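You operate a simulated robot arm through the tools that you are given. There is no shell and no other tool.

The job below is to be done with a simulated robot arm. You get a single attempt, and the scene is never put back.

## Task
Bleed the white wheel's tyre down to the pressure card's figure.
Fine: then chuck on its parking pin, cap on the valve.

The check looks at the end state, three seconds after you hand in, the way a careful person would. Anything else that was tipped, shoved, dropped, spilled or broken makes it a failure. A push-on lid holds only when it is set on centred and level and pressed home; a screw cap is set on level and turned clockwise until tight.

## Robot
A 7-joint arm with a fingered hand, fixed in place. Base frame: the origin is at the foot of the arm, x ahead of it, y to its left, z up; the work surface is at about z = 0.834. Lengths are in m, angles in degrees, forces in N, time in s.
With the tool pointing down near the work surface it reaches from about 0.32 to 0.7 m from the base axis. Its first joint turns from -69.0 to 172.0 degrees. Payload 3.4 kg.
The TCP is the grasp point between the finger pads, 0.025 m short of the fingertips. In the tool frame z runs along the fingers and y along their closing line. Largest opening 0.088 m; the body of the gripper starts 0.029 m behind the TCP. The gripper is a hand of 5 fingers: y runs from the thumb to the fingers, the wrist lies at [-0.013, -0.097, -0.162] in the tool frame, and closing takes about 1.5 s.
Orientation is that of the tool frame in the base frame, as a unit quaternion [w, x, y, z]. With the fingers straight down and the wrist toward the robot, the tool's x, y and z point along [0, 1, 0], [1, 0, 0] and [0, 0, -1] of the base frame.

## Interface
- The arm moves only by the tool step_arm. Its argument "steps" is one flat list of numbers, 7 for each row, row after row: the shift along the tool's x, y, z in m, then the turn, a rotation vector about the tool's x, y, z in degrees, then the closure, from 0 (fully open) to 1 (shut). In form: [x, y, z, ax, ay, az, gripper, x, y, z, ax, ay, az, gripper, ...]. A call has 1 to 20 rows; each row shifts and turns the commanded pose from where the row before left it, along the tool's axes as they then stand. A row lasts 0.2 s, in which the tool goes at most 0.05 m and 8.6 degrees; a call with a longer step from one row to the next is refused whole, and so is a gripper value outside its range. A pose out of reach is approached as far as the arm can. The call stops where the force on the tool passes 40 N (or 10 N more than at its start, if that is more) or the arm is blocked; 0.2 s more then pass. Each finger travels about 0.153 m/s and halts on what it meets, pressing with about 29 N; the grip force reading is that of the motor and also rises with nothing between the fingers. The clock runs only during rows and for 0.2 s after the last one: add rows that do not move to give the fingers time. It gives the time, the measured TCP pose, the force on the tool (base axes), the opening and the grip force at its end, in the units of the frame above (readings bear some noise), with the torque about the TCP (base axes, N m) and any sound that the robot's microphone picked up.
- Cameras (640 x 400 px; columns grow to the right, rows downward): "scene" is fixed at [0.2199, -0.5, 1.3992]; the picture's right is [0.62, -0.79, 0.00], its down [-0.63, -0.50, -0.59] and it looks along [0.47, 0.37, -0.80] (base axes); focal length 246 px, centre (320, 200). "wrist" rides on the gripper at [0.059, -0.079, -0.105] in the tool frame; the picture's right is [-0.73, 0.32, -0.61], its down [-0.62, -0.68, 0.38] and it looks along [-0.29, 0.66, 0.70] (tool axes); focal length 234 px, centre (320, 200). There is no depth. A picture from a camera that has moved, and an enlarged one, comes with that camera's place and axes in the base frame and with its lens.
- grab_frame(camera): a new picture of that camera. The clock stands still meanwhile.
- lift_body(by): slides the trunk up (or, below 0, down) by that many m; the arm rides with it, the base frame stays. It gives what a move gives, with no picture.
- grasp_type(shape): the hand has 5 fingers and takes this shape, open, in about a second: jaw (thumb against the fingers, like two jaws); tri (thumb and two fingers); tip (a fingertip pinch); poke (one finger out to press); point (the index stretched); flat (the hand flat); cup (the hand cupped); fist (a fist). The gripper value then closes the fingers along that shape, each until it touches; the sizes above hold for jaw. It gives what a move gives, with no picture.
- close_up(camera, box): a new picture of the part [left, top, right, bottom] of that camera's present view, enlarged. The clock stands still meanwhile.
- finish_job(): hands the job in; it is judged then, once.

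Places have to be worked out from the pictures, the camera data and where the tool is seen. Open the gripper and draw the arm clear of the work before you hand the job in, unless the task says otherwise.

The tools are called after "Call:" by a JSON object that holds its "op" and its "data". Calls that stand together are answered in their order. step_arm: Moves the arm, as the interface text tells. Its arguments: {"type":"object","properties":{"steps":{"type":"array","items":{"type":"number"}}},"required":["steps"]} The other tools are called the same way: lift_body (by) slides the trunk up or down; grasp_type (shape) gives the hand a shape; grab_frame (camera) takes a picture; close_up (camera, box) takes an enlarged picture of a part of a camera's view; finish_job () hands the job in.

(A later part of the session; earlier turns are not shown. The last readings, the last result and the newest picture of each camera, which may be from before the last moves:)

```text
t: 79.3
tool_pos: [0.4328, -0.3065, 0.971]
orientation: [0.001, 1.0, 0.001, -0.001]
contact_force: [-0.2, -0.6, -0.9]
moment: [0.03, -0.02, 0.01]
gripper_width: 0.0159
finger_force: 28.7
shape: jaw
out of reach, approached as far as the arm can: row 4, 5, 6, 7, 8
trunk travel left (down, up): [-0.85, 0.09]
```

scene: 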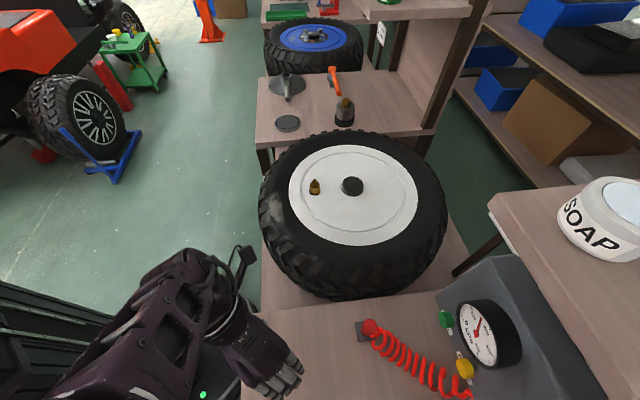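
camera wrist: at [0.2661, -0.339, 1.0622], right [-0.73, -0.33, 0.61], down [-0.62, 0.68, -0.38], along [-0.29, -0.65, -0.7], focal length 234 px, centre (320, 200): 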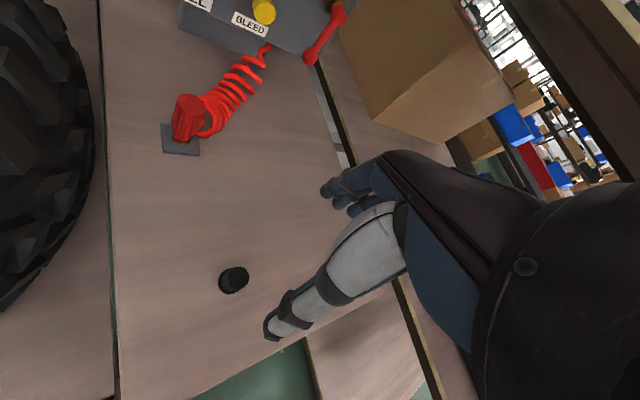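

The arm couldn't rise at the inner spot but moved across at z≈0.97 without any contact. I check the state with both cameras.

Call:
{"op": "grab_frame", "data": {"camera": "scene"}}

Call:
{"op": "grab_frame", "data": {"camera": "wrist"}}

```text
taken
```

scene: 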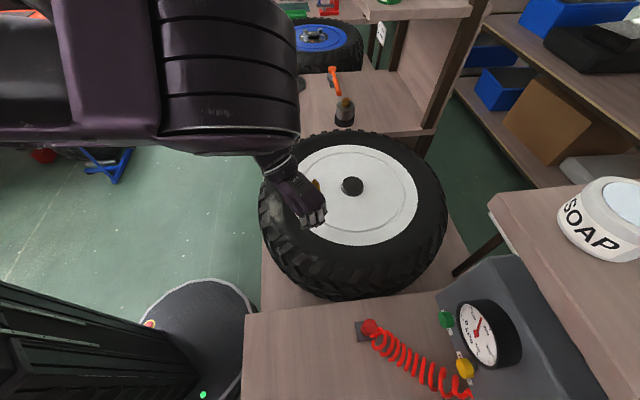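

```text
taken
camera wrist: at [0.4921, -0.2268, 1.0758], right [-0.73, -0.32, 0.61], down [-0.62, 0.68, -0.39], along [-0.29, -0.66, -0.69], focal length 234 px, centre (320, 200)
```

wrist: 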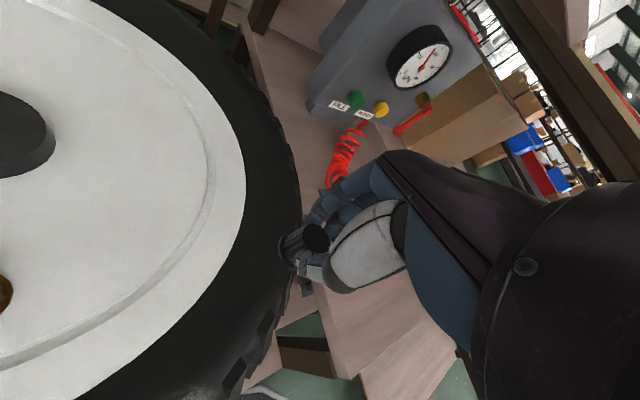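

All fine. I rise 0.1 m and turn the hand counter-clockwise to heading about +25°, so that there's room for turning the cap clockwise later.

Call:
{"op": "step_arm", "data": {"steps": [0, 0, -0.034, 0, 0, 0, 1, 0, 0, -0.034, 0, 0, 0, 1, 0, 0, -0.034, 0, 0, 0, 1, 0, 0, 0, 0, 0, -7.7, 1, 0, 0, 0, 0, 0, -7.7, 1, 0, 0, 0, 0, 0, -7.7, 1, 0, 0, 0, 0, 0, -7.7, 1, 0, 0, 0, 0, 0, -7.7, 1, 0, 0, 0, 0, 0, -7.7, 1, 0, 0, 0, 0, 0, -7.7, 1, 0, 0, 0, 0, 0, -7.7, 1, 0, 0, 0, 0, 0, -7.7, 1, 0, 0, 0, 0, 0, -7.7, 1, 0, 0, 0, 0, 0, -7.7, 1, 0, 0, 0, 0, 0, -7.7, 1, 0, 0, 0, 0, 0, -7.7, 1, 0, 0, 0, 0, 0, -7.7, 1, 0, 0, 0, 0, 0, -7.7, 1]}}

```text
t: 83.1
tool_pos: [0.4337, -0.3065, 1.0734]
orientation: [0.001, 0.533, 0.846, 0.0]
contact_force: [0.6, -0.4, 0.6]
moment: [0.01, -0.01, -0.01]
gripper_width: 0.0158
finger_force: 29.1
shape: jaw
trunk travel left (down, up): [-0.85, 0.09]
```

Heading is now +25.6°. I move over the valve at this height and inspect the valve stem and the held cap.

Call:
{"op": "step_arm", "data": {"steps": [0.0083, 0.0398, 0, 0, 0, 0, 1, 0.0083, 0.0398, 0, 0, 0, 0, 1, 0.0083, 0.0398, 0, 0, 0, 0, 1, 0.0083, 0.0398, 0, 0, 0, 0, 1, 0, 0, 0, 0, 0, 0, 1]}}

Call:
{"op": "grab_frame", "data": {"camera": "wrist"}}

Call:
{"op": "grab_frame", "data": {"camera": "scene"}}

Call:
{"op": "close_up", "data": {"camera": "scene", "box": [295, 165, 335, 205]}}

```text
t: 84.3
tool_pos: [0.5625, -0.2087, 1.0711]
orientation: [0.0, 0.533, 0.846, -0.001]
contact_force: [0.0, 0.0, -0.5]
moment: [0.0, -0.05, 0.0]
gripper_width: 0.0159
finger_force: 29.1
shape: jaw
trunk travel left (down, up): [-0.85, 0.09]
```

```text
taken
camera wrist: at [0.4657, -0.1884, 1.1773], right [0.6, -0.51, 0.61], down [-0.35, -0.86, -0.38], along [0.72, 0.02, -0.7], focal length 234 px, centre (320, 200)
```

wrist: 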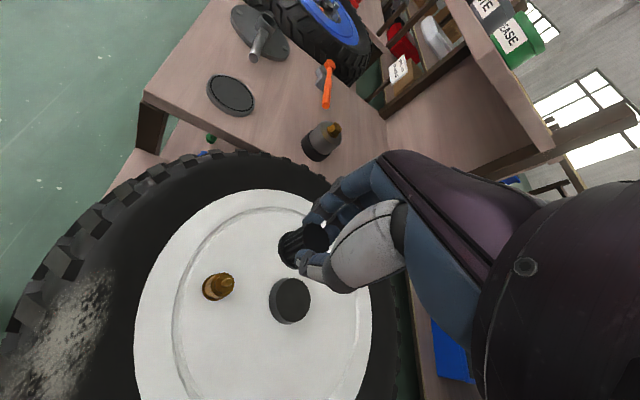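

```text
taken
```

scene: 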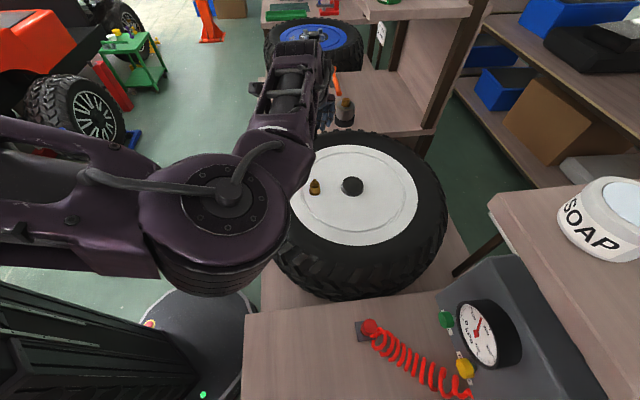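

```text
10.00 times, centred on (315, 185) of scene
camera zoom: at [0.2199, -0.5, 1.3992], right [0.62, -0.79, 0.0], down [-0.63, -0.5, -0.59], along [0.47, 0.37, -0.8], focal length 2455 px, centre (370, 350)
```

zoom: 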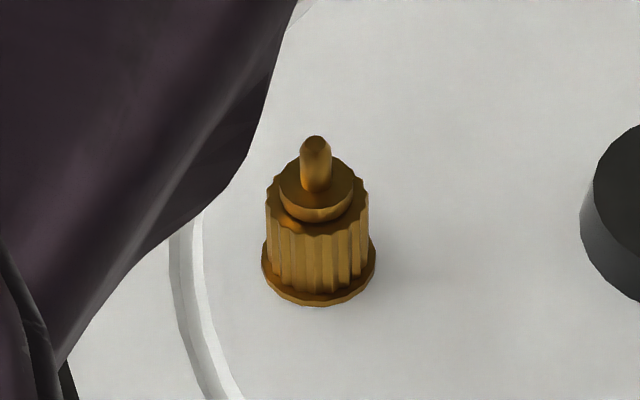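

I zoom in on the valve stem and the held cap in the wrist view to align precisely.

Call:
{"op": "close_up", "data": {"camera": "wrist", "box": [190, 260, 250, 310]}}

Call:
{"op": "close_up", "data": {"camera": "wrist", "box": [260, 200, 350, 290]}}

```text
8.00 times, centred on (220, 285) of wrist
camera zoom: at [0.4657, -0.1884, 1.1773], right [0.6, -0.51, 0.61], down [-0.35, -0.86, -0.38], along [0.72, 0.02, -0.7], focal length 1873 px, centre (1120, -480)
```

zoom: 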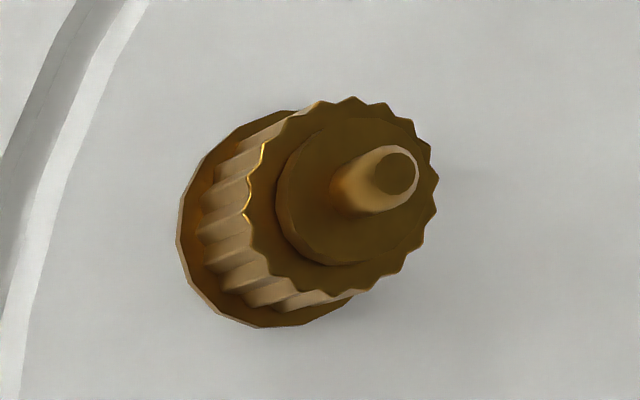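

```text
4.44 times, centred on (305, 245) of wrist
camera zoom: at [0.4657, -0.1884, 1.1773], right [0.6, -0.51, 0.61], down [-0.35, -0.86, -0.38], along [0.72, 0.02, -0.7], focal length 1041 px, centre (387, 0)
```

zoom: 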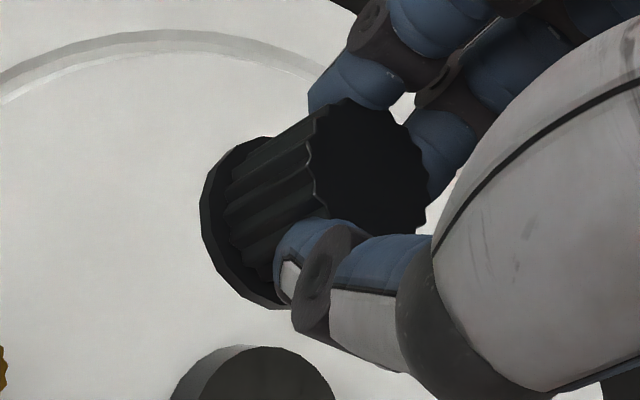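

The held cap is on the TCP axis within about 1 mm, and the valve axis (0.5625,-0.2075) is right below; stem top at z≈0.895. I descend until the cap's rim is ~1.2 cm above the stem and check.

Call:
{"op": "step_arm", "data": {"steps": [0, 0, 0.0315, 0, 0, 0, 1, 0, 0, 0.0315, 0, 0, 0, 1, 0, 0, 0.0315, 0, 0, 0, 1, 0, 0, 0.0315, 0, 0, 0, 1, 0, 0, 0, 0, 0, 0, 1]}}

Call:
{"op": "close_up", "data": {"camera": "wrist", "box": [220, 190, 360, 310]}}

Call:
{"op": "close_up", "data": {"camera": "scene", "box": [280, 140, 350, 205]}}

```text
t: 85.5
tool_pos: [0.5608, -0.2073, 0.9462]
orientation: [0.001, 0.533, 0.846, -0.001]
contact_force: [0.4, 0.2, -0.3]
moment: [0.03, -0.02, 0.0]
gripper_width: 0.0162
finger_force: 29.0
shape: jaw
trunk travel left (down, up): [-0.85, 0.09]
```

```text
3.33 times, centred on (290, 250) of wrist
camera zoom: at [0.4658, -0.1881, 1.0513], right [0.6, -0.51, 0.61], down [-0.34, -0.86, -0.38], along [0.72, 0.02, -0.7], focal length 781 px, centre (420, 33)
```

zoom: 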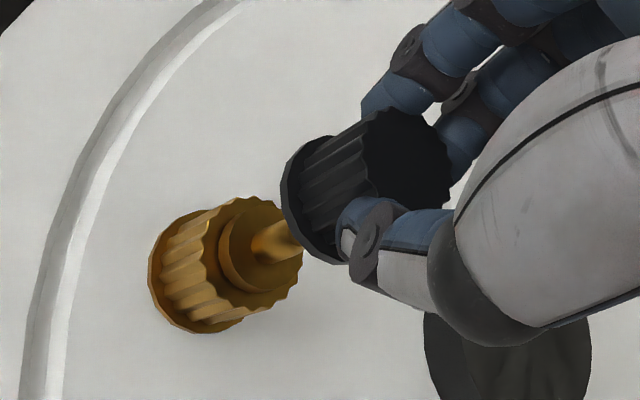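

```text
6.15 times, centred on (315, 172) of scene
camera zoom: at [0.2199, -0.5, 1.3992], right [0.62, -0.79, 0.0], down [-0.63, -0.5, -0.59], along [0.47, 0.37, -0.8], focal length 1511 px, centre (351, 369)
```

zoom: 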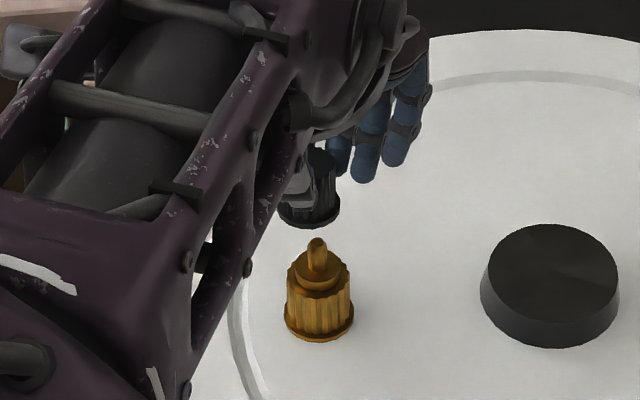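

Close. I zoom tighter on both views to check the centring of the cap over the stem.

Call:
{"op": "close_up", "data": {"camera": "scene", "box": [300, 155, 336, 195]}}

Call:
{"op": "close_up", "data": {"camera": "wrist", "box": [235, 215, 305, 275]}}

```text
10.00 times, centred on (318, 175) of scene
camera zoom: at [0.2199, -0.5, 1.3992], right [0.62, -0.79, 0.0], down [-0.63, -0.5, -0.59], along [0.47, 0.37, -0.8], focal length 2455 px, centre (340, 450)
```

zoom: 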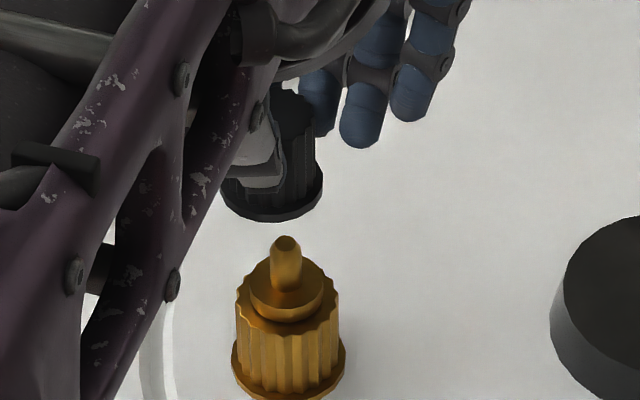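

```text
6.67 times, centred on (270, 245) of wrist
camera zoom: at [0.4658, -0.1881, 1.0513], right [0.6, -0.51, 0.61], down [-0.34, -0.86, -0.38], along [0.72, 0.02, -0.7], focal length 1561 px, centre (653, -100)
```

zoom: 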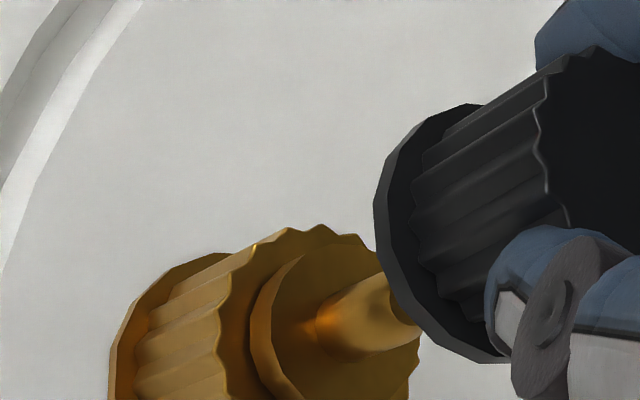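

The relative measurement suggests that the cap may need a small (~3 mm) shift. I lower 1 cm more to reduce parallax and re-measure in both views.

Call:
{"op": "step_arm", "data": {"steps": [0, 0, 0.005, 0, 0, 0, 1, 0, 0, 0.005, 0, 0, 0, 1, 0, 0, 0, 0, 0, 0, 1]}}

Call:
{"op": "close_up", "data": {"camera": "scene", "box": [300, 160, 336, 195]}}

Call:
{"op": "close_up", "data": {"camera": "wrist", "box": [235, 215, 305, 275]}}

```text
t: 86.3
tool_pos: [0.5625, -0.2069, 0.9355]
orientation: [0.002, 0.533, 0.846, -0.001]
contact_force: [1.0, 0.4, -0.2]
moment: [-0.01, 0.02, 0.03]
gripper_width: 0.0162
finger_force: 29.3
shape: jaw
trunk travel left (down, up): [-0.85, 0.09]
```

```text
11.43 times, centred on (318, 178) of scene
camera zoom: at [0.2199, -0.5, 1.3992], right [0.62, -0.79, 0.0], down [-0.63, -0.5, -0.59], along [0.47, 0.37, -0.8], focal length 2806 px, centre (343, 457)
```

zoom: 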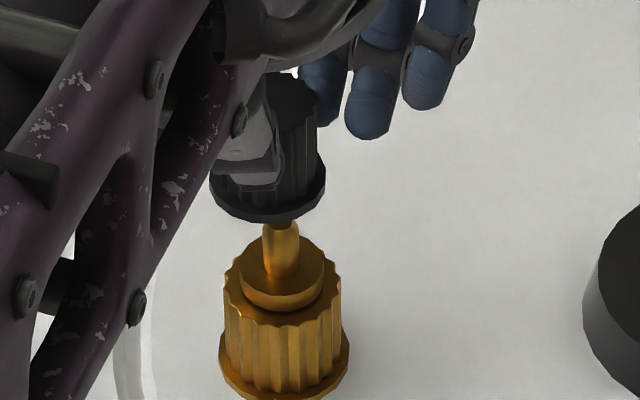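

```text
6.67 times, centred on (270, 245) of wrist
camera zoom: at [0.4664, -0.1883, 1.0417], right [0.6, -0.51, 0.61], down [-0.35, -0.86, -0.38], along [0.72, 0.02, -0.7], focal length 1561 px, centre (653, -100)
```

zoom: 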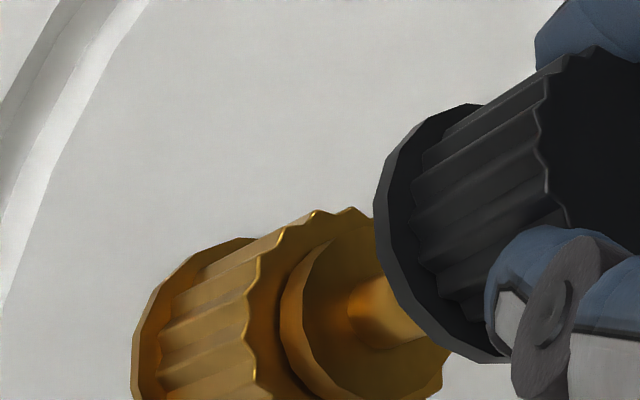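

The scene view shows that the cap should shift about 2.9 mm along the image's right. I take a wider wrist close-up to get the other component.

Call:
{"op": "close_up", "data": {"camera": "wrist", "box": [232, 210, 328, 290]}}

Call:
{"op": "close_up", "data": {"camera": "scene", "box": [305, 168, 329, 192]}}

```text
5.00 times, centred on (280, 250) of wrist
camera zoom: at [0.4664, -0.1883, 1.0417], right [0.6, -0.51, 0.61], down [-0.35, -0.86, -0.38], along [0.72, 0.02, -0.7], focal length 1171 px, centre (520, -50)
```

zoom: 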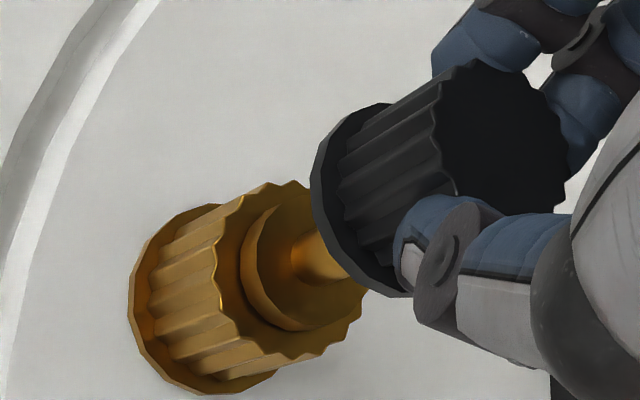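

```text
16.00 times, centred on (317, 180) of scene
camera zoom: at [0.2199, -0.5, 1.3992], right [0.62, -0.79, 0.0], down [-0.63, -0.5, -0.59], along [0.47, 0.37, -0.8], focal length 3928 px, centre (368, 520)
```

zoom: 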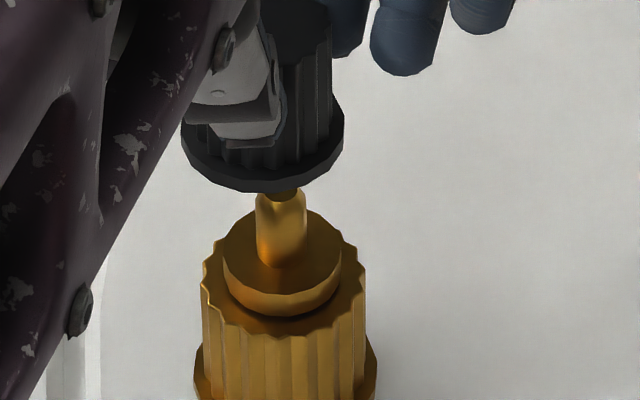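

Combining the measurements, I shift the cap by about (+1.7,-2.1) mm and check again before lowering.

Call:
{"op": "step_arm", "data": {"steps": [-0.0026, 0.0006, 0, 0, 0, 0, 1, 0, 0, 0, 0, 0, 0, 1]}}

Call:
{"op": "close_up", "data": {"camera": "scene", "box": [305, 168, 329, 192]}}

Call:
{"op": "close_up", "data": {"camera": "wrist", "box": [232, 210, 328, 290]}}

```text
t: 86.9
tool_pos: [0.5638, -0.21, 0.9363]
orientation: [0.0, 0.533, 0.846, -0.001]
contact_force: [0.8, 0.7, -0.6]
moment: [-0.01, 0.0, -0.01]
gripper_width: 0.0159
finger_force: 29.1
shape: jaw
trunk travel left (down, up): [-0.85, 0.09]
```

```text
16.00 times, centred on (317, 180) of scene
camera zoom: at [0.2199, -0.5, 1.3992], right [0.62, -0.79, 0.0], down [-0.63, -0.5, -0.59], along [0.47, 0.37, -0.8], focal length 3928 px, centre (368, 520)
```

zoom: 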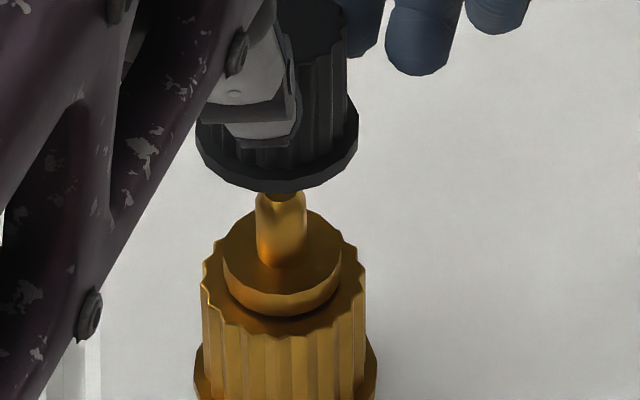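

```text
5.00 times, centred on (280, 250) of wrist
camera zoom: at [0.468, -0.1903, 1.0417], right [0.6, -0.51, 0.61], down [-0.35, -0.86, -0.38], along [0.72, 0.02, -0.7], focal length 1171 px, centre (520, -50)
```

zoom: 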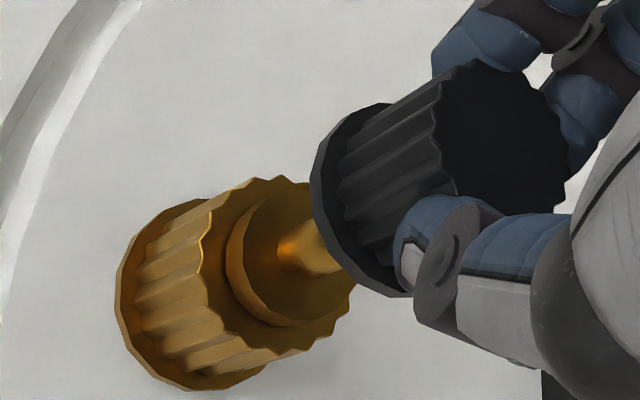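

The scene-direction error is now under 0.5 mm. In the wrist view the valve axis is still offset by about 1.5–2 mm from the cap axis, so I apply a small correction and re-check.

Call:
{"op": "step_arm", "data": {"steps": [-0.0008, -0.0015, 0, 0, 0, 0, 1, 0, 0, 0, 0, 0, 0, 1]}}

Call:
{"op": "close_up", "data": {"camera": "scene", "box": [305, 168, 329, 192]}}

Call:
{"op": "close_up", "data": {"camera": "wrist", "box": [232, 210, 328, 290]}}

```text
t: 87.5
tool_pos: [0.5629, -0.2117, 0.9365]
orientation: [0.002, 0.534, 0.846, -0.001]
contact_force: [-0.5, 0.7, -0.2]
moment: [0.0, -0.02, 0.02]
gripper_width: 0.016
finger_force: 29.0
shape: jaw
trunk travel left (down, up): [-0.85, 0.09]
```

```text
16.00 times, centred on (317, 180) of scene
camera zoom: at [0.2199, -0.5, 1.3992], right [0.62, -0.79, 0.0], down [-0.63, -0.5, -0.59], along [0.47, 0.37, -0.8], focal length 3928 px, centre (368, 520)
```

zoom: 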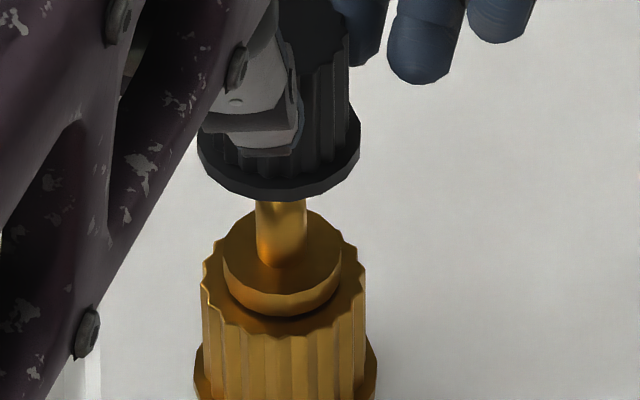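

```text
5.00 times, centred on (280, 250) of wrist
camera zoom: at [0.4667, -0.1917, 1.0416], right [0.6, -0.51, 0.61], down [-0.35, -0.86, -0.38], along [0.72, 0.02, -0.7], focal length 1171 px, centre (520, -50)
```

zoom: 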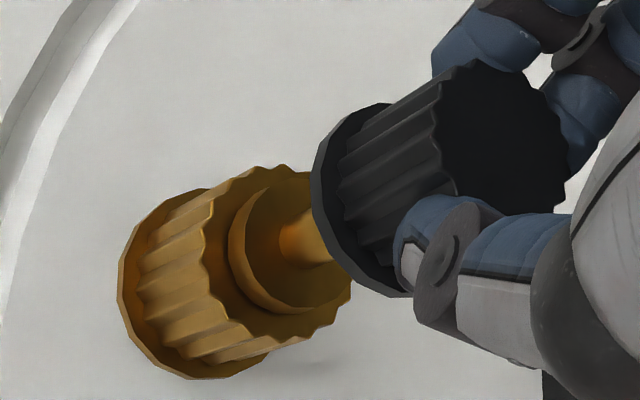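

Both views now show the cap centred over the stem within about 1 mm. I lower in 2 mm steps, monitoring force.

Call:
{"op": "step_arm", "data": {"steps": [0, 0, 0.002, 0, 0, 0, 1, 0, 0, 0.002, 0, 0, 0, 1, 0, 0, 0.002, 0, 0, 0, 1, 0, 0, 0.002, 0, 0, 0, 1]}}

Call:
{"op": "close_up", "data": {"camera": "scene", "box": [305, 168, 329, 192]}}

Call:
{"op": "close_up", "data": {"camera": "wrist", "box": [232, 210, 328, 290]}}

```text
t: 88.5
tool_pos: [0.5627, -0.2119, 0.9282]
orientation: [0.001, 0.533, 0.846, -0.002]
contact_force: [0.9, -0.1, -0.6]
moment: [0.0, -0.04, -0.03]
gripper_width: 0.016
finger_force: 28.1
shape: jaw
trunk travel left (down, up): [-0.85, 0.09]
```

```text
16.00 times, centred on (317, 180) of scene
camera zoom: at [0.2199, -0.5, 1.3992], right [0.62, -0.79, 0.0], down [-0.63, -0.5, -0.59], along [0.47, 0.37, -0.8], focal length 3928 px, centre (368, 520)
```

zoom: 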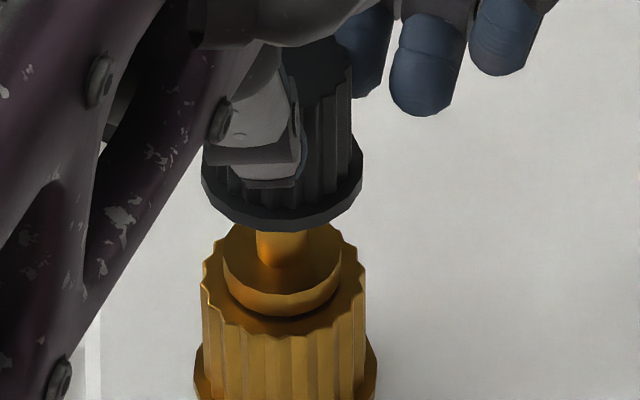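

```text
5.00 times, centred on (280, 250) of wrist
camera zoom: at [0.4669, -0.1919, 1.0337], right [0.6, -0.51, 0.61], down [-0.34, -0.86, -0.38], along [0.72, 0.02, -0.7], focal length 1171 px, centre (520, -50)
```

zoom: 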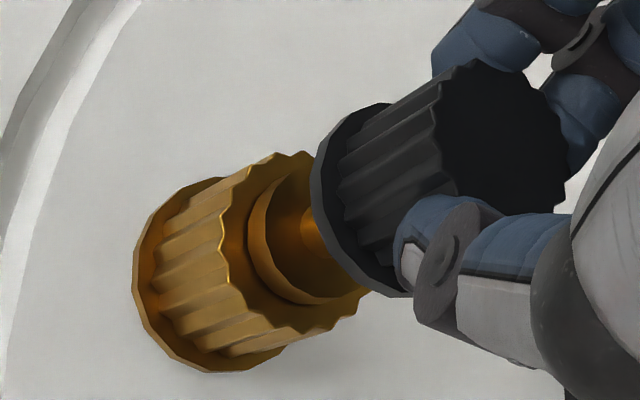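

Still centred and free. I continue lowering.

Call:
{"op": "step_arm", "data": {"steps": [0, 0, 0.002, 0, 0, 0, 1, 0, 0, 0.002, 0, 0, 0, 1, 0, 0, 0.002, 0, 0, 0, 1]}}

Call:
{"op": "close_up", "data": {"camera": "scene", "box": [305, 168, 329, 192]}}

Call:
{"op": "close_up", "data": {"camera": "wrist", "box": [232, 210, 328, 290]}}

```text
t: 89.3
tool_pos: [0.5617, -0.2109, 0.9219]
orientation: [0.001, 0.533, 0.846, -0.002]
contact_force: [0.4, -0.5, -0.4]
moment: [0.04, 0.03, 0.02]
gripper_width: 0.016
finger_force: 28.9
shape: jaw
trunk travel left (down, up): [-0.85, 0.09]
```

```text
16.00 times, centred on (317, 180) of scene
camera zoom: at [0.2199, -0.5, 1.3992], right [0.62, -0.79, 0.0], down [-0.63, -0.5, -0.59], along [0.47, 0.37, -0.8], focal length 3928 px, centre (368, 520)
```

zoom: 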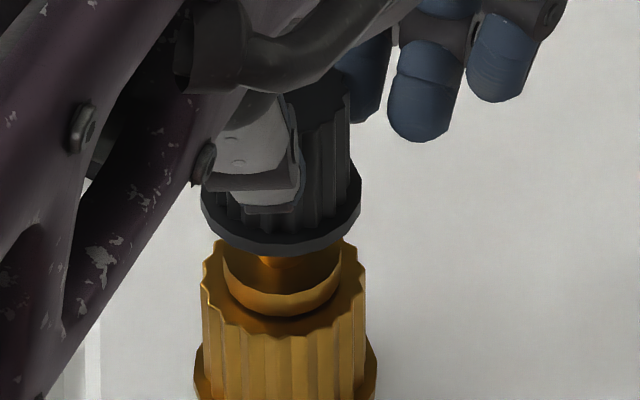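

```text
5.00 times, centred on (280, 250) of wrist
camera zoom: at [0.4667, -0.1917, 1.0274], right [0.6, -0.51, 0.61], down [-0.35, -0.86, -0.38], along [0.72, 0.02, -0.7], focal length 1171 px, centre (520, -50)
```

zoom: 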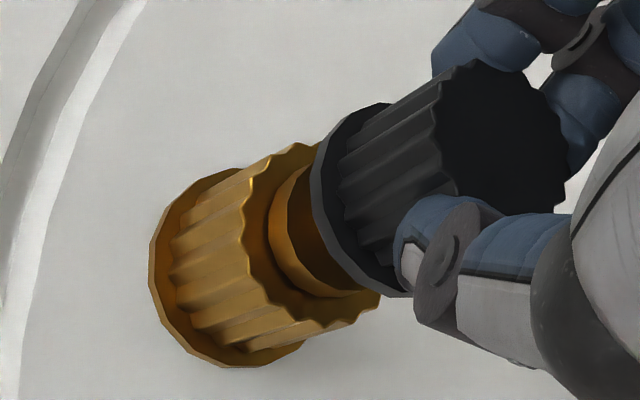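

The stem is inside the cap and there's no side force. I keep lowering in 2 mm steps until it seats or meets thread.

Call:
{"op": "step_arm", "data": {"steps": [0, 0, 0.002, 0, 0, 0, 1, 0, 0, 0.002, 0, 0, 0, 1, 0, 0, 0.002, 0, 0, 0, 1]}}

Call:
{"op": "close_up", "data": {"camera": "scene", "box": [305, 168, 329, 192]}}

Call:
{"op": "close_up", "data": {"camera": "wrist", "box": [232, 210, 328, 290]}}

```text
t: 90.1
tool_pos: [0.5625, -0.2117, 0.9174]
orientation: [0.001, 0.533, 0.846, -0.001]
contact_force: [-0.2, 1.0, -0.8]
moment: [0.0, 0.03, 0.01]
gripper_width: 0.016
finger_force: 29.1
shape: jaw
trunk travel left (down, up): [-0.85, 0.09]
```

```text
16.00 times, centred on (317, 180) of scene
camera zoom: at [0.2199, -0.5, 1.3992], right [0.62, -0.79, 0.0], down [-0.63, -0.5, -0.59], along [0.47, 0.37, -0.8], focal length 3928 px, centre (368, 520)
```

zoom: 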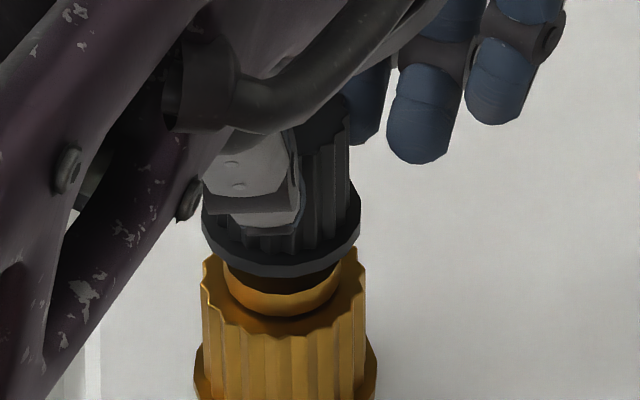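

```text
5.00 times, centred on (280, 250) of wrist
camera zoom: at [0.4668, -0.1916, 1.0214], right [0.6, -0.51, 0.61], down [-0.34, -0.86, -0.38], along [0.72, 0.02, -0.7], focal length 1171 px, centre (520, -50)
```

zoom: 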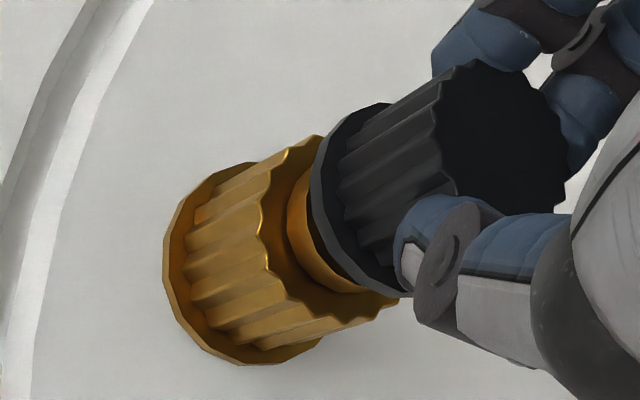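

Still no contact force. I lower three more 1.5 mm steps.

Call:
{"op": "step_arm", "data": {"steps": [0, 0, 0.0015, 0, 0, 0, 1, 0, 0, 0.0015, 0, 0, 0, 1, 0, 0, 0.0015, 0, 0, 0, 1]}}

Call:
{"op": "close_up", "data": {"camera": "scene", "box": [305, 168, 329, 192]}}

```text
t: 90.9
tool_pos: [0.5617, -0.2118, 0.9118]
orientation: [0.001, 0.533, 0.846, -0.002]
contact_force: [-1.2, -1.1, -1.4]
moment: [0.05, -0.18, -0.02]
gripper_width: 0.016
finger_force: 29.4
shape: jaw
trunk travel left (down, up): [-0.85, 0.09]
```

```text
16.00 times, centred on (317, 180) of scene
camera zoom: at [0.2199, -0.5, 1.3992], right [0.62, -0.79, 0.0], down [-0.63, -0.5, -0.59], along [0.47, 0.37, -0.8], focal length 3928 px, centre (368, 520)
```

zoom: 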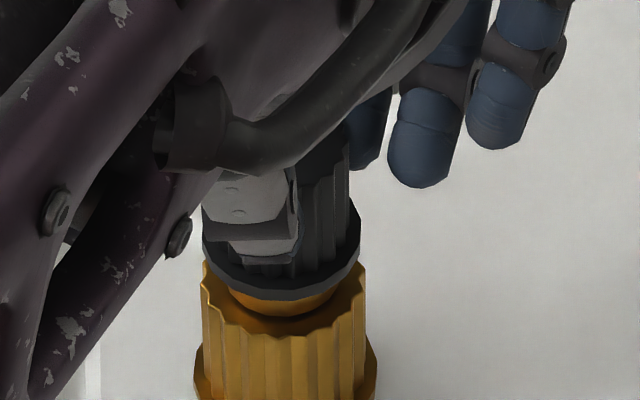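

A first slight touch (small moment). I continue 1 mm at a time.

Call:
{"op": "step_arm", "data": {"steps": [0, 0, 0.001, 0, 0, 0, 1, 0, 0, 0.001, 0, 0, 0, 1]}}

Call:
{"op": "close_up", "data": {"camera": "scene", "box": [305, 168, 329, 192]}}

Call:
{"op": "close_up", "data": {"camera": "wrist", "box": [232, 210, 328, 290]}}

```text
t: 91.5
tool_pos: [0.5637, -0.2118, 0.9112]
orientation: [0.001, 0.533, 0.846, -0.001]
contact_force: [-1.7, -2.9, 3.2]
moment: [0.01, -0.18, 0.0]
gripper_width: 0.016
finger_force: 29.1
shape: jaw
trunk travel left (down, up): [-0.85, 0.09]
```

```text
16.00 times, centred on (317, 180) of scene
camera zoom: at [0.2199, -0.5, 1.3992], right [0.62, -0.79, 0.0], down [-0.63, -0.5, -0.59], along [0.47, 0.37, -0.8], focal length 3928 px, centre (368, 520)
```

zoom: 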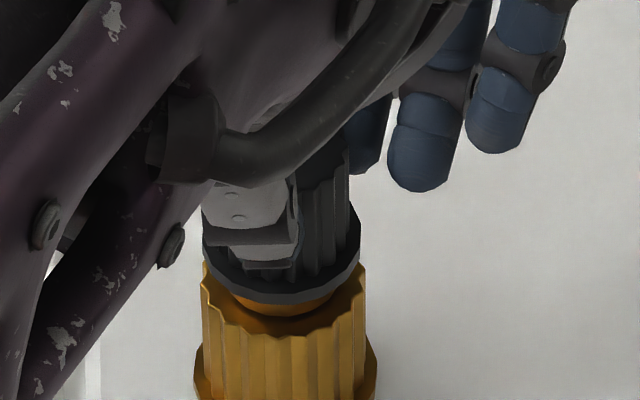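

```text
5.00 times, centred on (280, 250) of wrist
camera zoom: at [0.4659, -0.1924, 1.0155], right [0.6, -0.51, 0.61], down [-0.35, -0.86, -0.38], along [0.72, 0.02, -0.7], focal length 1171 px, centre (520, -50)
```

zoom: 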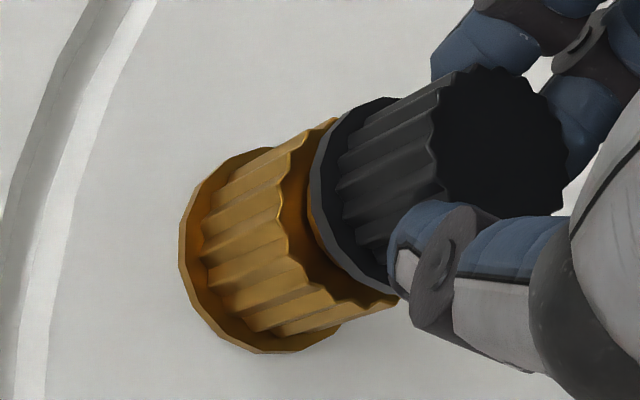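

There's light contact (3 N up, slight side force toward -x,-y). I nudge the cap 0.7 mm that way to relieve the side load and read the forces again.

Call:
{"op": "step_arm", "data": {"steps": [-0.0004, -0.0006, 0, 0, 0, 0, 1, 0, 0, 0, 0, 0, 0, 1]}}

```text
t: 92.1
tool_pos: [0.5608, -0.2117, 0.9104]
orientation: [0.001, 0.533, 0.846, 0.0]
contact_force: [-1.7, -4.0, 2.6]
moment: [0.1, -0.2, -0.02]
gripper_width: 0.0158
finger_force: 29.2
shape: jaw
trunk travel left (down, up): [-0.85, 0.09]
```

Not conclusive given the noise, so I nudge 1.5 mm back the other way and compare.

Call:
{"op": "step_arm", "data": {"steps": [0.0008, 0.0012, 0, 0, 0, 0, 1, 0, 0, 0, 0, 0, 0, 1]}}

Call:
{"op": "step_arm", "data": {"steps": [0, 0, 0, 0, 0, 0, 1]}}

```text
t: 92.7
tool_pos: [0.5623, -0.2109, 0.9104]
orientation: [0.001, 0.533, 0.846, -0.002]
contact_force: [-1.4, -4.9, 3.1]
moment: [0.0, -0.14, -0.03]
gripper_width: 0.016
finger_force: 28.6
shape: jaw
trunk travel left (down, up): [-0.85, 0.09]
```

```text
t: 93.1
tool_pos: [0.5609, -0.2114, 0.9106]
orientation: [0.002, 0.533, 0.846, -0.001]
contact_force: [-3.0, -7.0, 3.0]
moment: [0.0, -0.17, 0.01]
gripper_width: 0.0156
finger_force: 28.7
shape: jaw
trunk travel left (down, up): [-0.85, 0.09]
```

The side force grows when moving +y, so the valve really pushes the cap toward -x,-y. I move about 2.2 mm in that direction and re-read.

Call:
{"op": "step_arm", "data": {"steps": [-0.0007, -0.00085, 0, 0, 0, 0, 1, -0.0007, -0.00085, 0, 0, 0, 0, 1, 0, 0, 0, 0, 0, 0, 1]}}

Call:
{"op": "close_up", "data": {"camera": "scene", "box": [305, 168, 329, 192]}}

Call:
{"op": "close_up", "data": {"camera": "wrist", "box": [232, 210, 328, 290]}}

```text
t: 93.9
tool_pos: [0.5616, -0.211, 0.9095]
orientation: [0.001, 0.532, 0.847, 0.0]
contact_force: [-0.6, -1.4, 2.2]
moment: [0.08, -0.25, -0.02]
gripper_width: 0.0158
finger_force: 29.5
shape: jaw
trunk travel left (down, up): [-0.85, 0.09]
```

```text
16.00 times, centred on (317, 180) of scene
camera zoom: at [0.2199, -0.5, 1.3992], right [0.62, -0.79, 0.0], down [-0.63, -0.5, -0.59], along [0.47, 0.37, -0.8], focal length 3928 px, centre (368, 520)
```

zoom: 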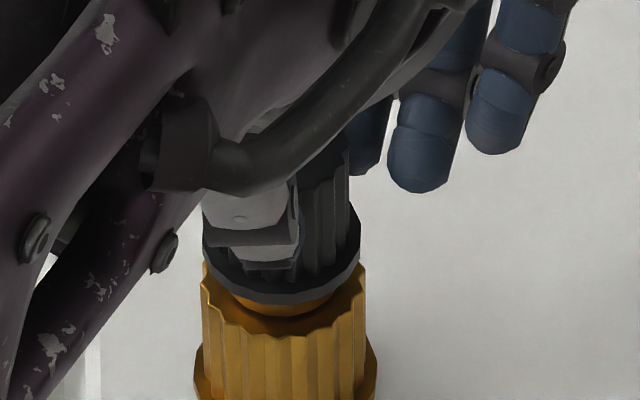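

```text
5.00 times, centred on (280, 250) of wrist
camera zoom: at [0.4658, -0.1926, 1.0153], right [0.6, -0.51, 0.61], down [-0.34, -0.86, -0.38], along [0.72, 0.02, -0.7], focal length 1171 px, centre (520, -50)
```

zoom: 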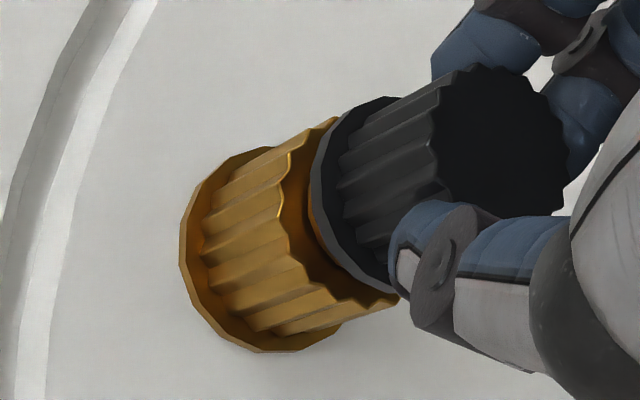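

The side load is nearly gone. I press 1 mm further to learn whether it is at a seat or on a thread.

Call:
{"op": "step_arm", "data": {"steps": [0, 0, 0.001, 0, 0, 0, 1, 0, 0, 0.0, 0, 0, 0, 1]}}

Call:
{"op": "close_up", "data": {"camera": "scene", "box": [305, 168, 329, 192]}}

```text
t: 94.5
tool_pos: [0.5617, -0.212, 0.9105]
orientation: [0.001, 0.532, 0.847, -0.001]
contact_force: [0.0, -0.3, 7.2]
moment: [0.1, -0.23, -0.01]
gripper_width: 0.0161
finger_force: 29.1
shape: jaw
trunk travel left (down, up): [-0.85, 0.09]
```

```text
16.00 times, centred on (317, 180) of scene
camera zoom: at [0.2199, -0.5, 1.3992], right [0.62, -0.79, 0.0], down [-0.63, -0.5, -0.59], along [0.47, 0.37, -0.8], focal length 3928 px, centre (368, 520)
```

zoom: 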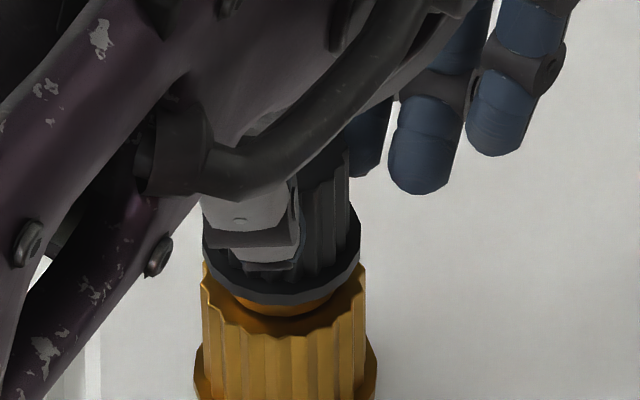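

It's firm (7 N per mm), so it likely needs screwing. I turn clockwise (seen from above) 30° while compensating for the cap's small offset from the tool axis, and watch the torque and height.

Call:
{"op": "step_arm", "data": {"steps": [0.0003, -0.0002, 0, 0, 0, 6, 1, 0.0003, -0.0002, 0, 0, 0, 6, 1, 0.0003, -0.0002, 0, 0, 0, 6, 1, 0.0003, -0.0002, 0, 0, 0, 6, 1, 0.0003, -0.0002, 0, 0, 0, 6, 1]}}

Call:
{"op": "close_up", "data": {"camera": "scene", "box": [305, 168, 329, 192]}}

Call:
{"op": "close_up", "data": {"camera": "wrist", "box": [232, 210, 328, 290]}}

```text
t: 95.7
tool_pos: [0.5602, -0.2119, 0.9096]
orientation: [0.002, 0.735, 0.678, -0.001]
contact_force: [1.7, 2.1, 8.2]
moment: [0.02, -0.27, 0.04]
gripper_width: 0.0158
finger_force: 28.8
shape: jaw
trunk travel left (down, up): [-0.85, 0.09]
```

```text
16.00 times, centred on (317, 180) of scene
camera zoom: at [0.2199, -0.5, 1.3992], right [0.62, -0.79, 0.0], down [-0.63, -0.5, -0.59], along [0.47, 0.37, -0.8], focal length 3928 px, centre (368, 520)
```

zoom: 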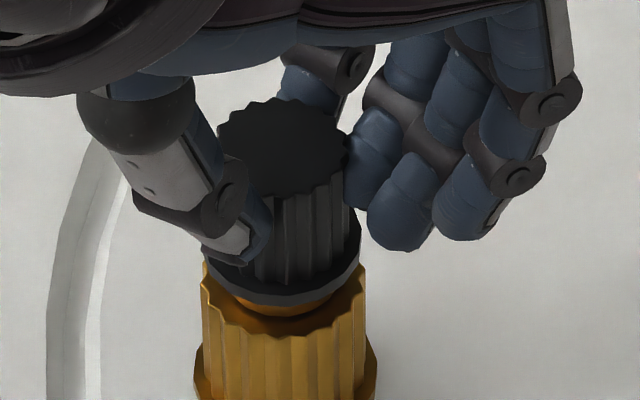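

```text
5.00 times, centred on (280, 250) of wrist
camera zoom: at [0.4874, -0.145, 1.0143], right [0.26, -0.75, 0.61], down [-0.73, -0.57, -0.38], along [0.63, -0.34, -0.69], focal length 1171 px, centre (520, -50)
```

zoom: 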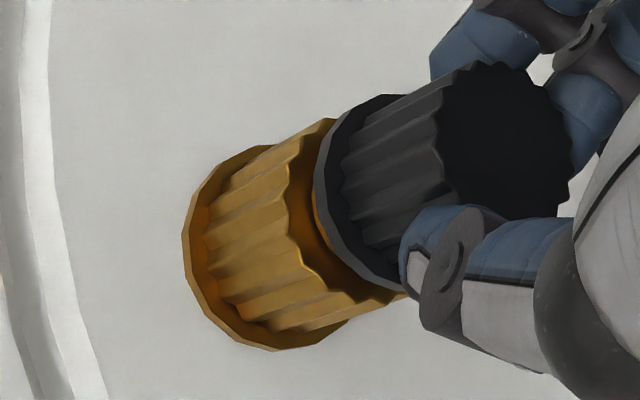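

The cap turns with the hand at low torque and sits level. I keep turning clockwise another 60°.

Call:
{"op": "step_arm", "data": {"steps": [0.0003, -0.0002, 0, 0, 0, 6, 1, 0.0003, -0.0002, 0, 0, 0, 6, 1, 0.0003, -0.0002, 0, 0, 0, 6, 1, 0.0003, -0.0002, 0, 0, 0, 6, 1, 0.0003, -0.0002, 0, 0, 0, 6, 1, 0.0003, -0.0002, 0, 0, 0, 6, 1, 0.0003, -0.0002, 0, 0, 0, 6, 1, 0.0003, -0.0002, 0, 0, 0, 6, 1, 0.0003, -0.0002, 0, 0, 0, 6, 1, 0.0003, -0.0002, 0, 0, 0, 6, 1]}}

Call:
{"op": "close_up", "data": {"camera": "scene", "box": [305, 168, 329, 192]}}

Call:
{"op": "close_up", "data": {"camera": "wrist", "box": [232, 210, 328, 290]}}

```text
t: 97.9
tool_pos: [0.5607, -0.2071, 0.9094]
orientation: [0.002, 0.975, 0.221, -0.001]
contact_force: [6.8, -1.0, 7.5]
moment: [-0.23, -0.27, 0.04]
gripper_width: 0.0164
finger_force: 29.7
shape: jaw
trunk travel left (down, up): [-0.85, 0.09]
```

```text
16.00 times, centred on (317, 180) of scene
camera zoom: at [0.2199, -0.5, 1.3992], right [0.62, -0.79, 0.0], down [-0.63, -0.5, -0.59], along [0.47, 0.37, -0.8], focal length 3928 px, centre (368, 520)
```

zoom: 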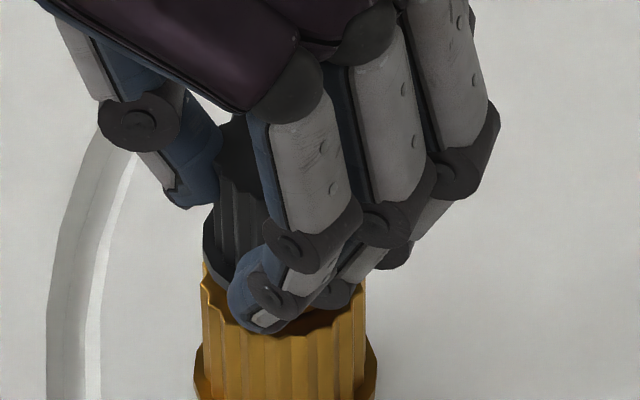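

```text
5.00 times, centred on (280, 250) of wrist
camera zoom: at [0.5806, -0.1101, 1.0135], right [-0.52, -0.6, 0.61], down [-0.86, 0.35, -0.39], along [0.02, -0.72, -0.69], focal length 1171 px, centre (520, -50)
```

zoom: 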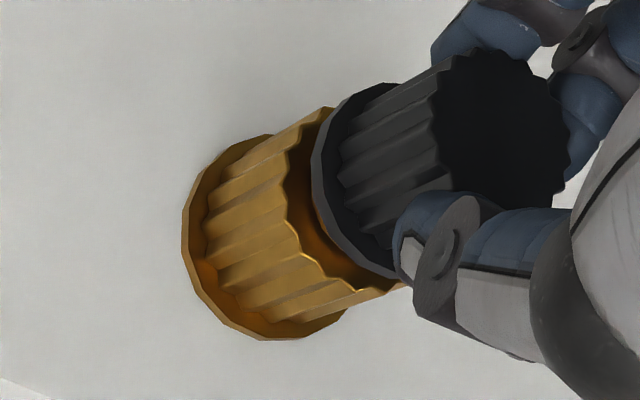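

Turned 90° so far at low torque; from the forces I now solve the cap's offset in the hand as about (0,3.5 mm). I re-centre (+2.9 mm in x) and turn another 40°, pressing lightly.

Call:
{"op": "step_arm", "data": {"steps": [0.0013, 0.0006, 0, 0, 0, 0, 1, 0.0013, 0.0006, 0, 0, 0, 0, 1, 0.00035, 0, 0, 0, 0, 5.7, 1, 0.00035, 0, 0, 0, 0, 5.7, 1, 0.00035, 0, 0, 0, 0, 5.7, 1, 0.00035, 0, 0, 0, 0, 5.7, 1, 0.00035, 0, 0, 0, 0, 5.7, 1, 0.00035, 0, 0, 0, 0, 5.7, 1, 0.00035, 0, 0, 0, 0, 5.7, 1]}}

Call:
{"op": "close_up", "data": {"camera": "wrist", "box": [232, 210, 328, 290]}}

```text
t: 99.9
tool_pos: [0.5565, -0.207, 0.9106]
orientation: [0.001, 0.992, -0.124, -0.001]
contact_force: [23.6, 9.6, -9.3]
moment: [0.09, -0.26, 0.21]
gripper_width: 0.0148
finger_force: 29.2
shape: jaw
out of reach, approached as far as the arm can: row 8, 9
trunk travel left (down, up): [-0.85, 0.09]
```

```text
5.00 times, centred on (280, 250) of wrist
camera zoom: at [0.6332, -0.1444, 1.0163], right [-0.78, -0.13, 0.61], down [-0.44, 0.81, -0.38], along [-0.44, -0.57, -0.69], focal length 1171 px, centre (520, -50)
```

zoom: 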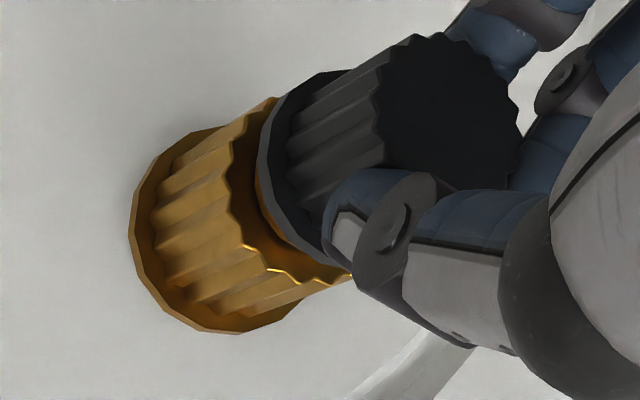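

The last rows hit the reach limit and the hand got dragged sideways. I back-rotate those 11° to relieve the load.

Call:
{"op": "step_arm", "data": {"steps": [-0.00035, 0, 0, 0, 0, -5.7, 1, -0.00035, 0, 0, 0, 0, -5.7, 1]}}

Call:
{"op": "close_up", "data": {"camera": "wrist", "box": [232, 210, 328, 290]}}

Call:
{"op": "close_up", "data": {"camera": "scene", "box": [300, 160, 336, 195]}}

```text
t: 100.5
tool_pos: [0.5535, -0.2076, 0.9124]
orientation: [0.002, 1.0, -0.025, -0.003]
contact_force: [18.9, 9.8, -9.9]
moment: [0.02, -0.19, 0.1]
gripper_width: 0.0147
finger_force: 28.7
shape: jaw
trunk travel left (down, up): [-0.85, 0.09]
```

```text
5.00 times, centred on (280, 250) of wrist
camera zoom: at [0.6167, -0.1316, 1.0162], right [-0.74, -0.28, 0.61], down [-0.59, 0.71, -0.38], along [-0.33, -0.64, -0.69], focal length 1171 px, centre (520, -50)
```

zoom: 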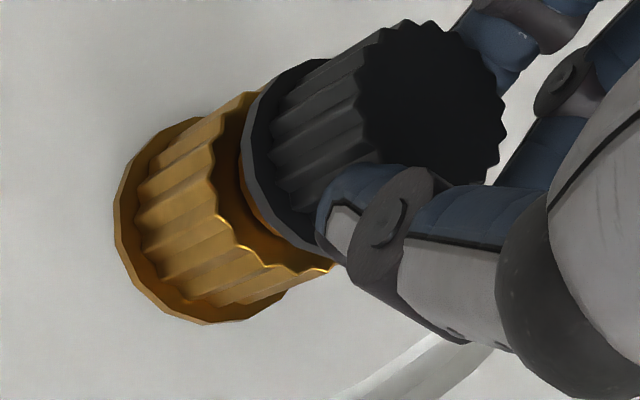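

```text
11.43 times, centred on (318, 178) of scene
camera zoom: at [0.2199, -0.5, 1.3992], right [0.62, -0.79, 0.0], down [-0.63, -0.5, -0.59], along [0.47, 0.37, -0.8], focal length 2806 px, centre (343, 457)
```

zoom: 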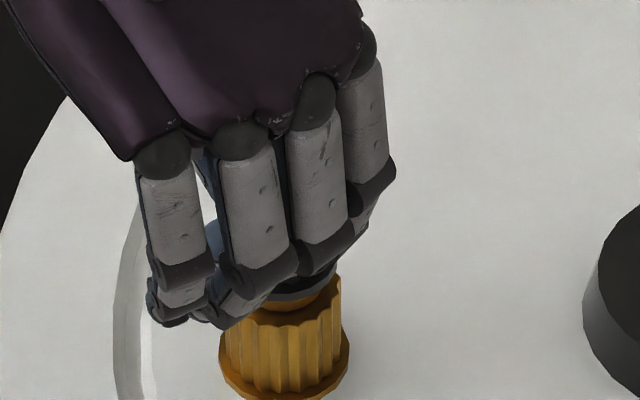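

The hand is being pulled off-centre in -x. I shift it +x in small steps to unload before opening.

Call:
{"op": "step_arm", "data": {"steps": [0.003, 0, 0, 0, 0, 0, 1, 0.003, 0, 0, 0, 0, 0, 1, 0, 0, 0, 0, 0, 0, 1]}}

```text
t: 101.3
tool_pos: [0.5572, -0.2093, 0.9122]
orientation: [0.001, 1.0, -0.025, -0.003]
contact_force: [5.0, 11.6, -12.1]
moment: [0.05, -0.05, 0.12]
gripper_width: 0.0142
finger_force: 29.7
shape: jaw
trunk travel left (down, up): [-0.85, 0.09]
```

Better. There's still +y and downward pull (the cap is being held by the valve). I relieve those too: 3 mm toward +y, 1.5 mm down.

Call:
{"op": "step_arm", "data": {"steps": [0.0008, -0.0015, 0.0008, 0, 0, 0, 1, 0.0008, -0.0015, 0.0008, 0, 0, 0, 1, 0, 0, 0, 0, 0, 0, 1]}}

Call:
{"op": "close_up", "data": {"camera": "wrist", "box": [232, 210, 328, 290]}}

```text
t: 102.1
tool_pos: [0.5568, -0.2061, 0.9119]
orientation: [0.002, 1.0, -0.027, -0.001]
contact_force: [-1.4, 4.0, -10.1]
moment: [-0.1, 0.08, -0.01]
gripper_width: 0.014
finger_force: 28.9
shape: jaw
trunk travel left (down, up): [-0.85, 0.09]
```

```text
5.00 times, centred on (280, 250) of wrist
camera zoom: at [0.6215, -0.131, 1.0166], right [-0.74, -0.28, 0.61], down [-0.59, 0.71, -0.38], along [-0.33, -0.64, -0.69], focal length 1171 px, centre (520, -50)
```

zoom: 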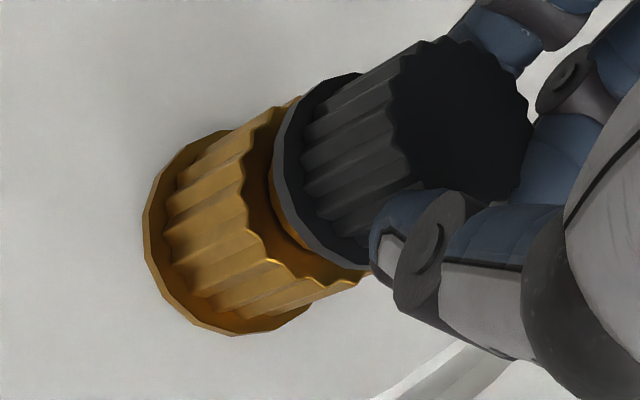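

Side loads are nearly zero now. I open the fingers so that the cap stays on the stem, and inspect its seating.

Call:
{"op": "step_arm", "data": {"steps": [0, 0, 0.001, 0, 0, 0, 0.9, 0, 0, 0, 0, 0, 0, 0.75, 0, 0, 0, 0, 0, 0, 0.6, 0, 0, 0, 0, 0, 0, 0.4, 0, 0, 0, 0, 0, 0, 0.2, 0, 0, 0, 0, 0, 0, 0, 0, 0, 0, 0, 0, 0, 0]}}

Call:
{"op": "close_up", "data": {"camera": "wrist", "box": [212, 190, 348, 300]}}

Call:
{"op": "close_up", "data": {"camera": "scene", "box": [295, 155, 340, 200]}}

```text
t: 103.7
tool_pos: [0.5569, -0.2088, 0.9118]
orientation: [0.002, 1.0, -0.026, 0.0]
contact_force: [-0.3, -0.1, 0.2]
moment: [0.01, -0.02, 0.01]
gripper_width: 0.0881
finger_force: 0.1
shape: jaw
trunk travel left (down, up): [-0.85, 0.09]
```

```text
3.64 times, centred on (280, 245) of wrist
camera zoom: at [0.6203, -0.1308, 1.0167], right [-0.74, -0.28, 0.61], down [-0.59, 0.71, -0.39], along [-0.32, -0.64, -0.69], focal length 852 px, centre (466, 36)
```

zoom: 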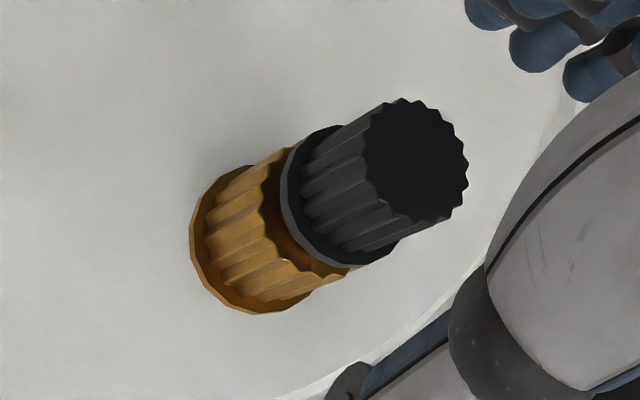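

```text
8.89 times, centred on (318, 178) of scene
camera zoom: at [0.2199, -0.5, 1.3992], right [0.62, -0.79, 0.0], down [-0.63, -0.5, -0.59], along [0.47, 0.37, -0.8], focal length 2182 px, centre (342, 400)
```

zoom: 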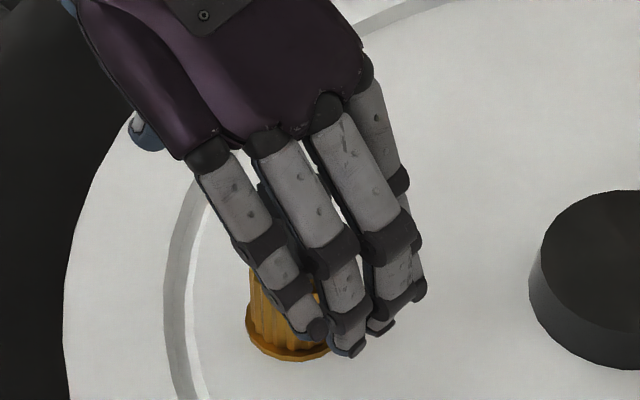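

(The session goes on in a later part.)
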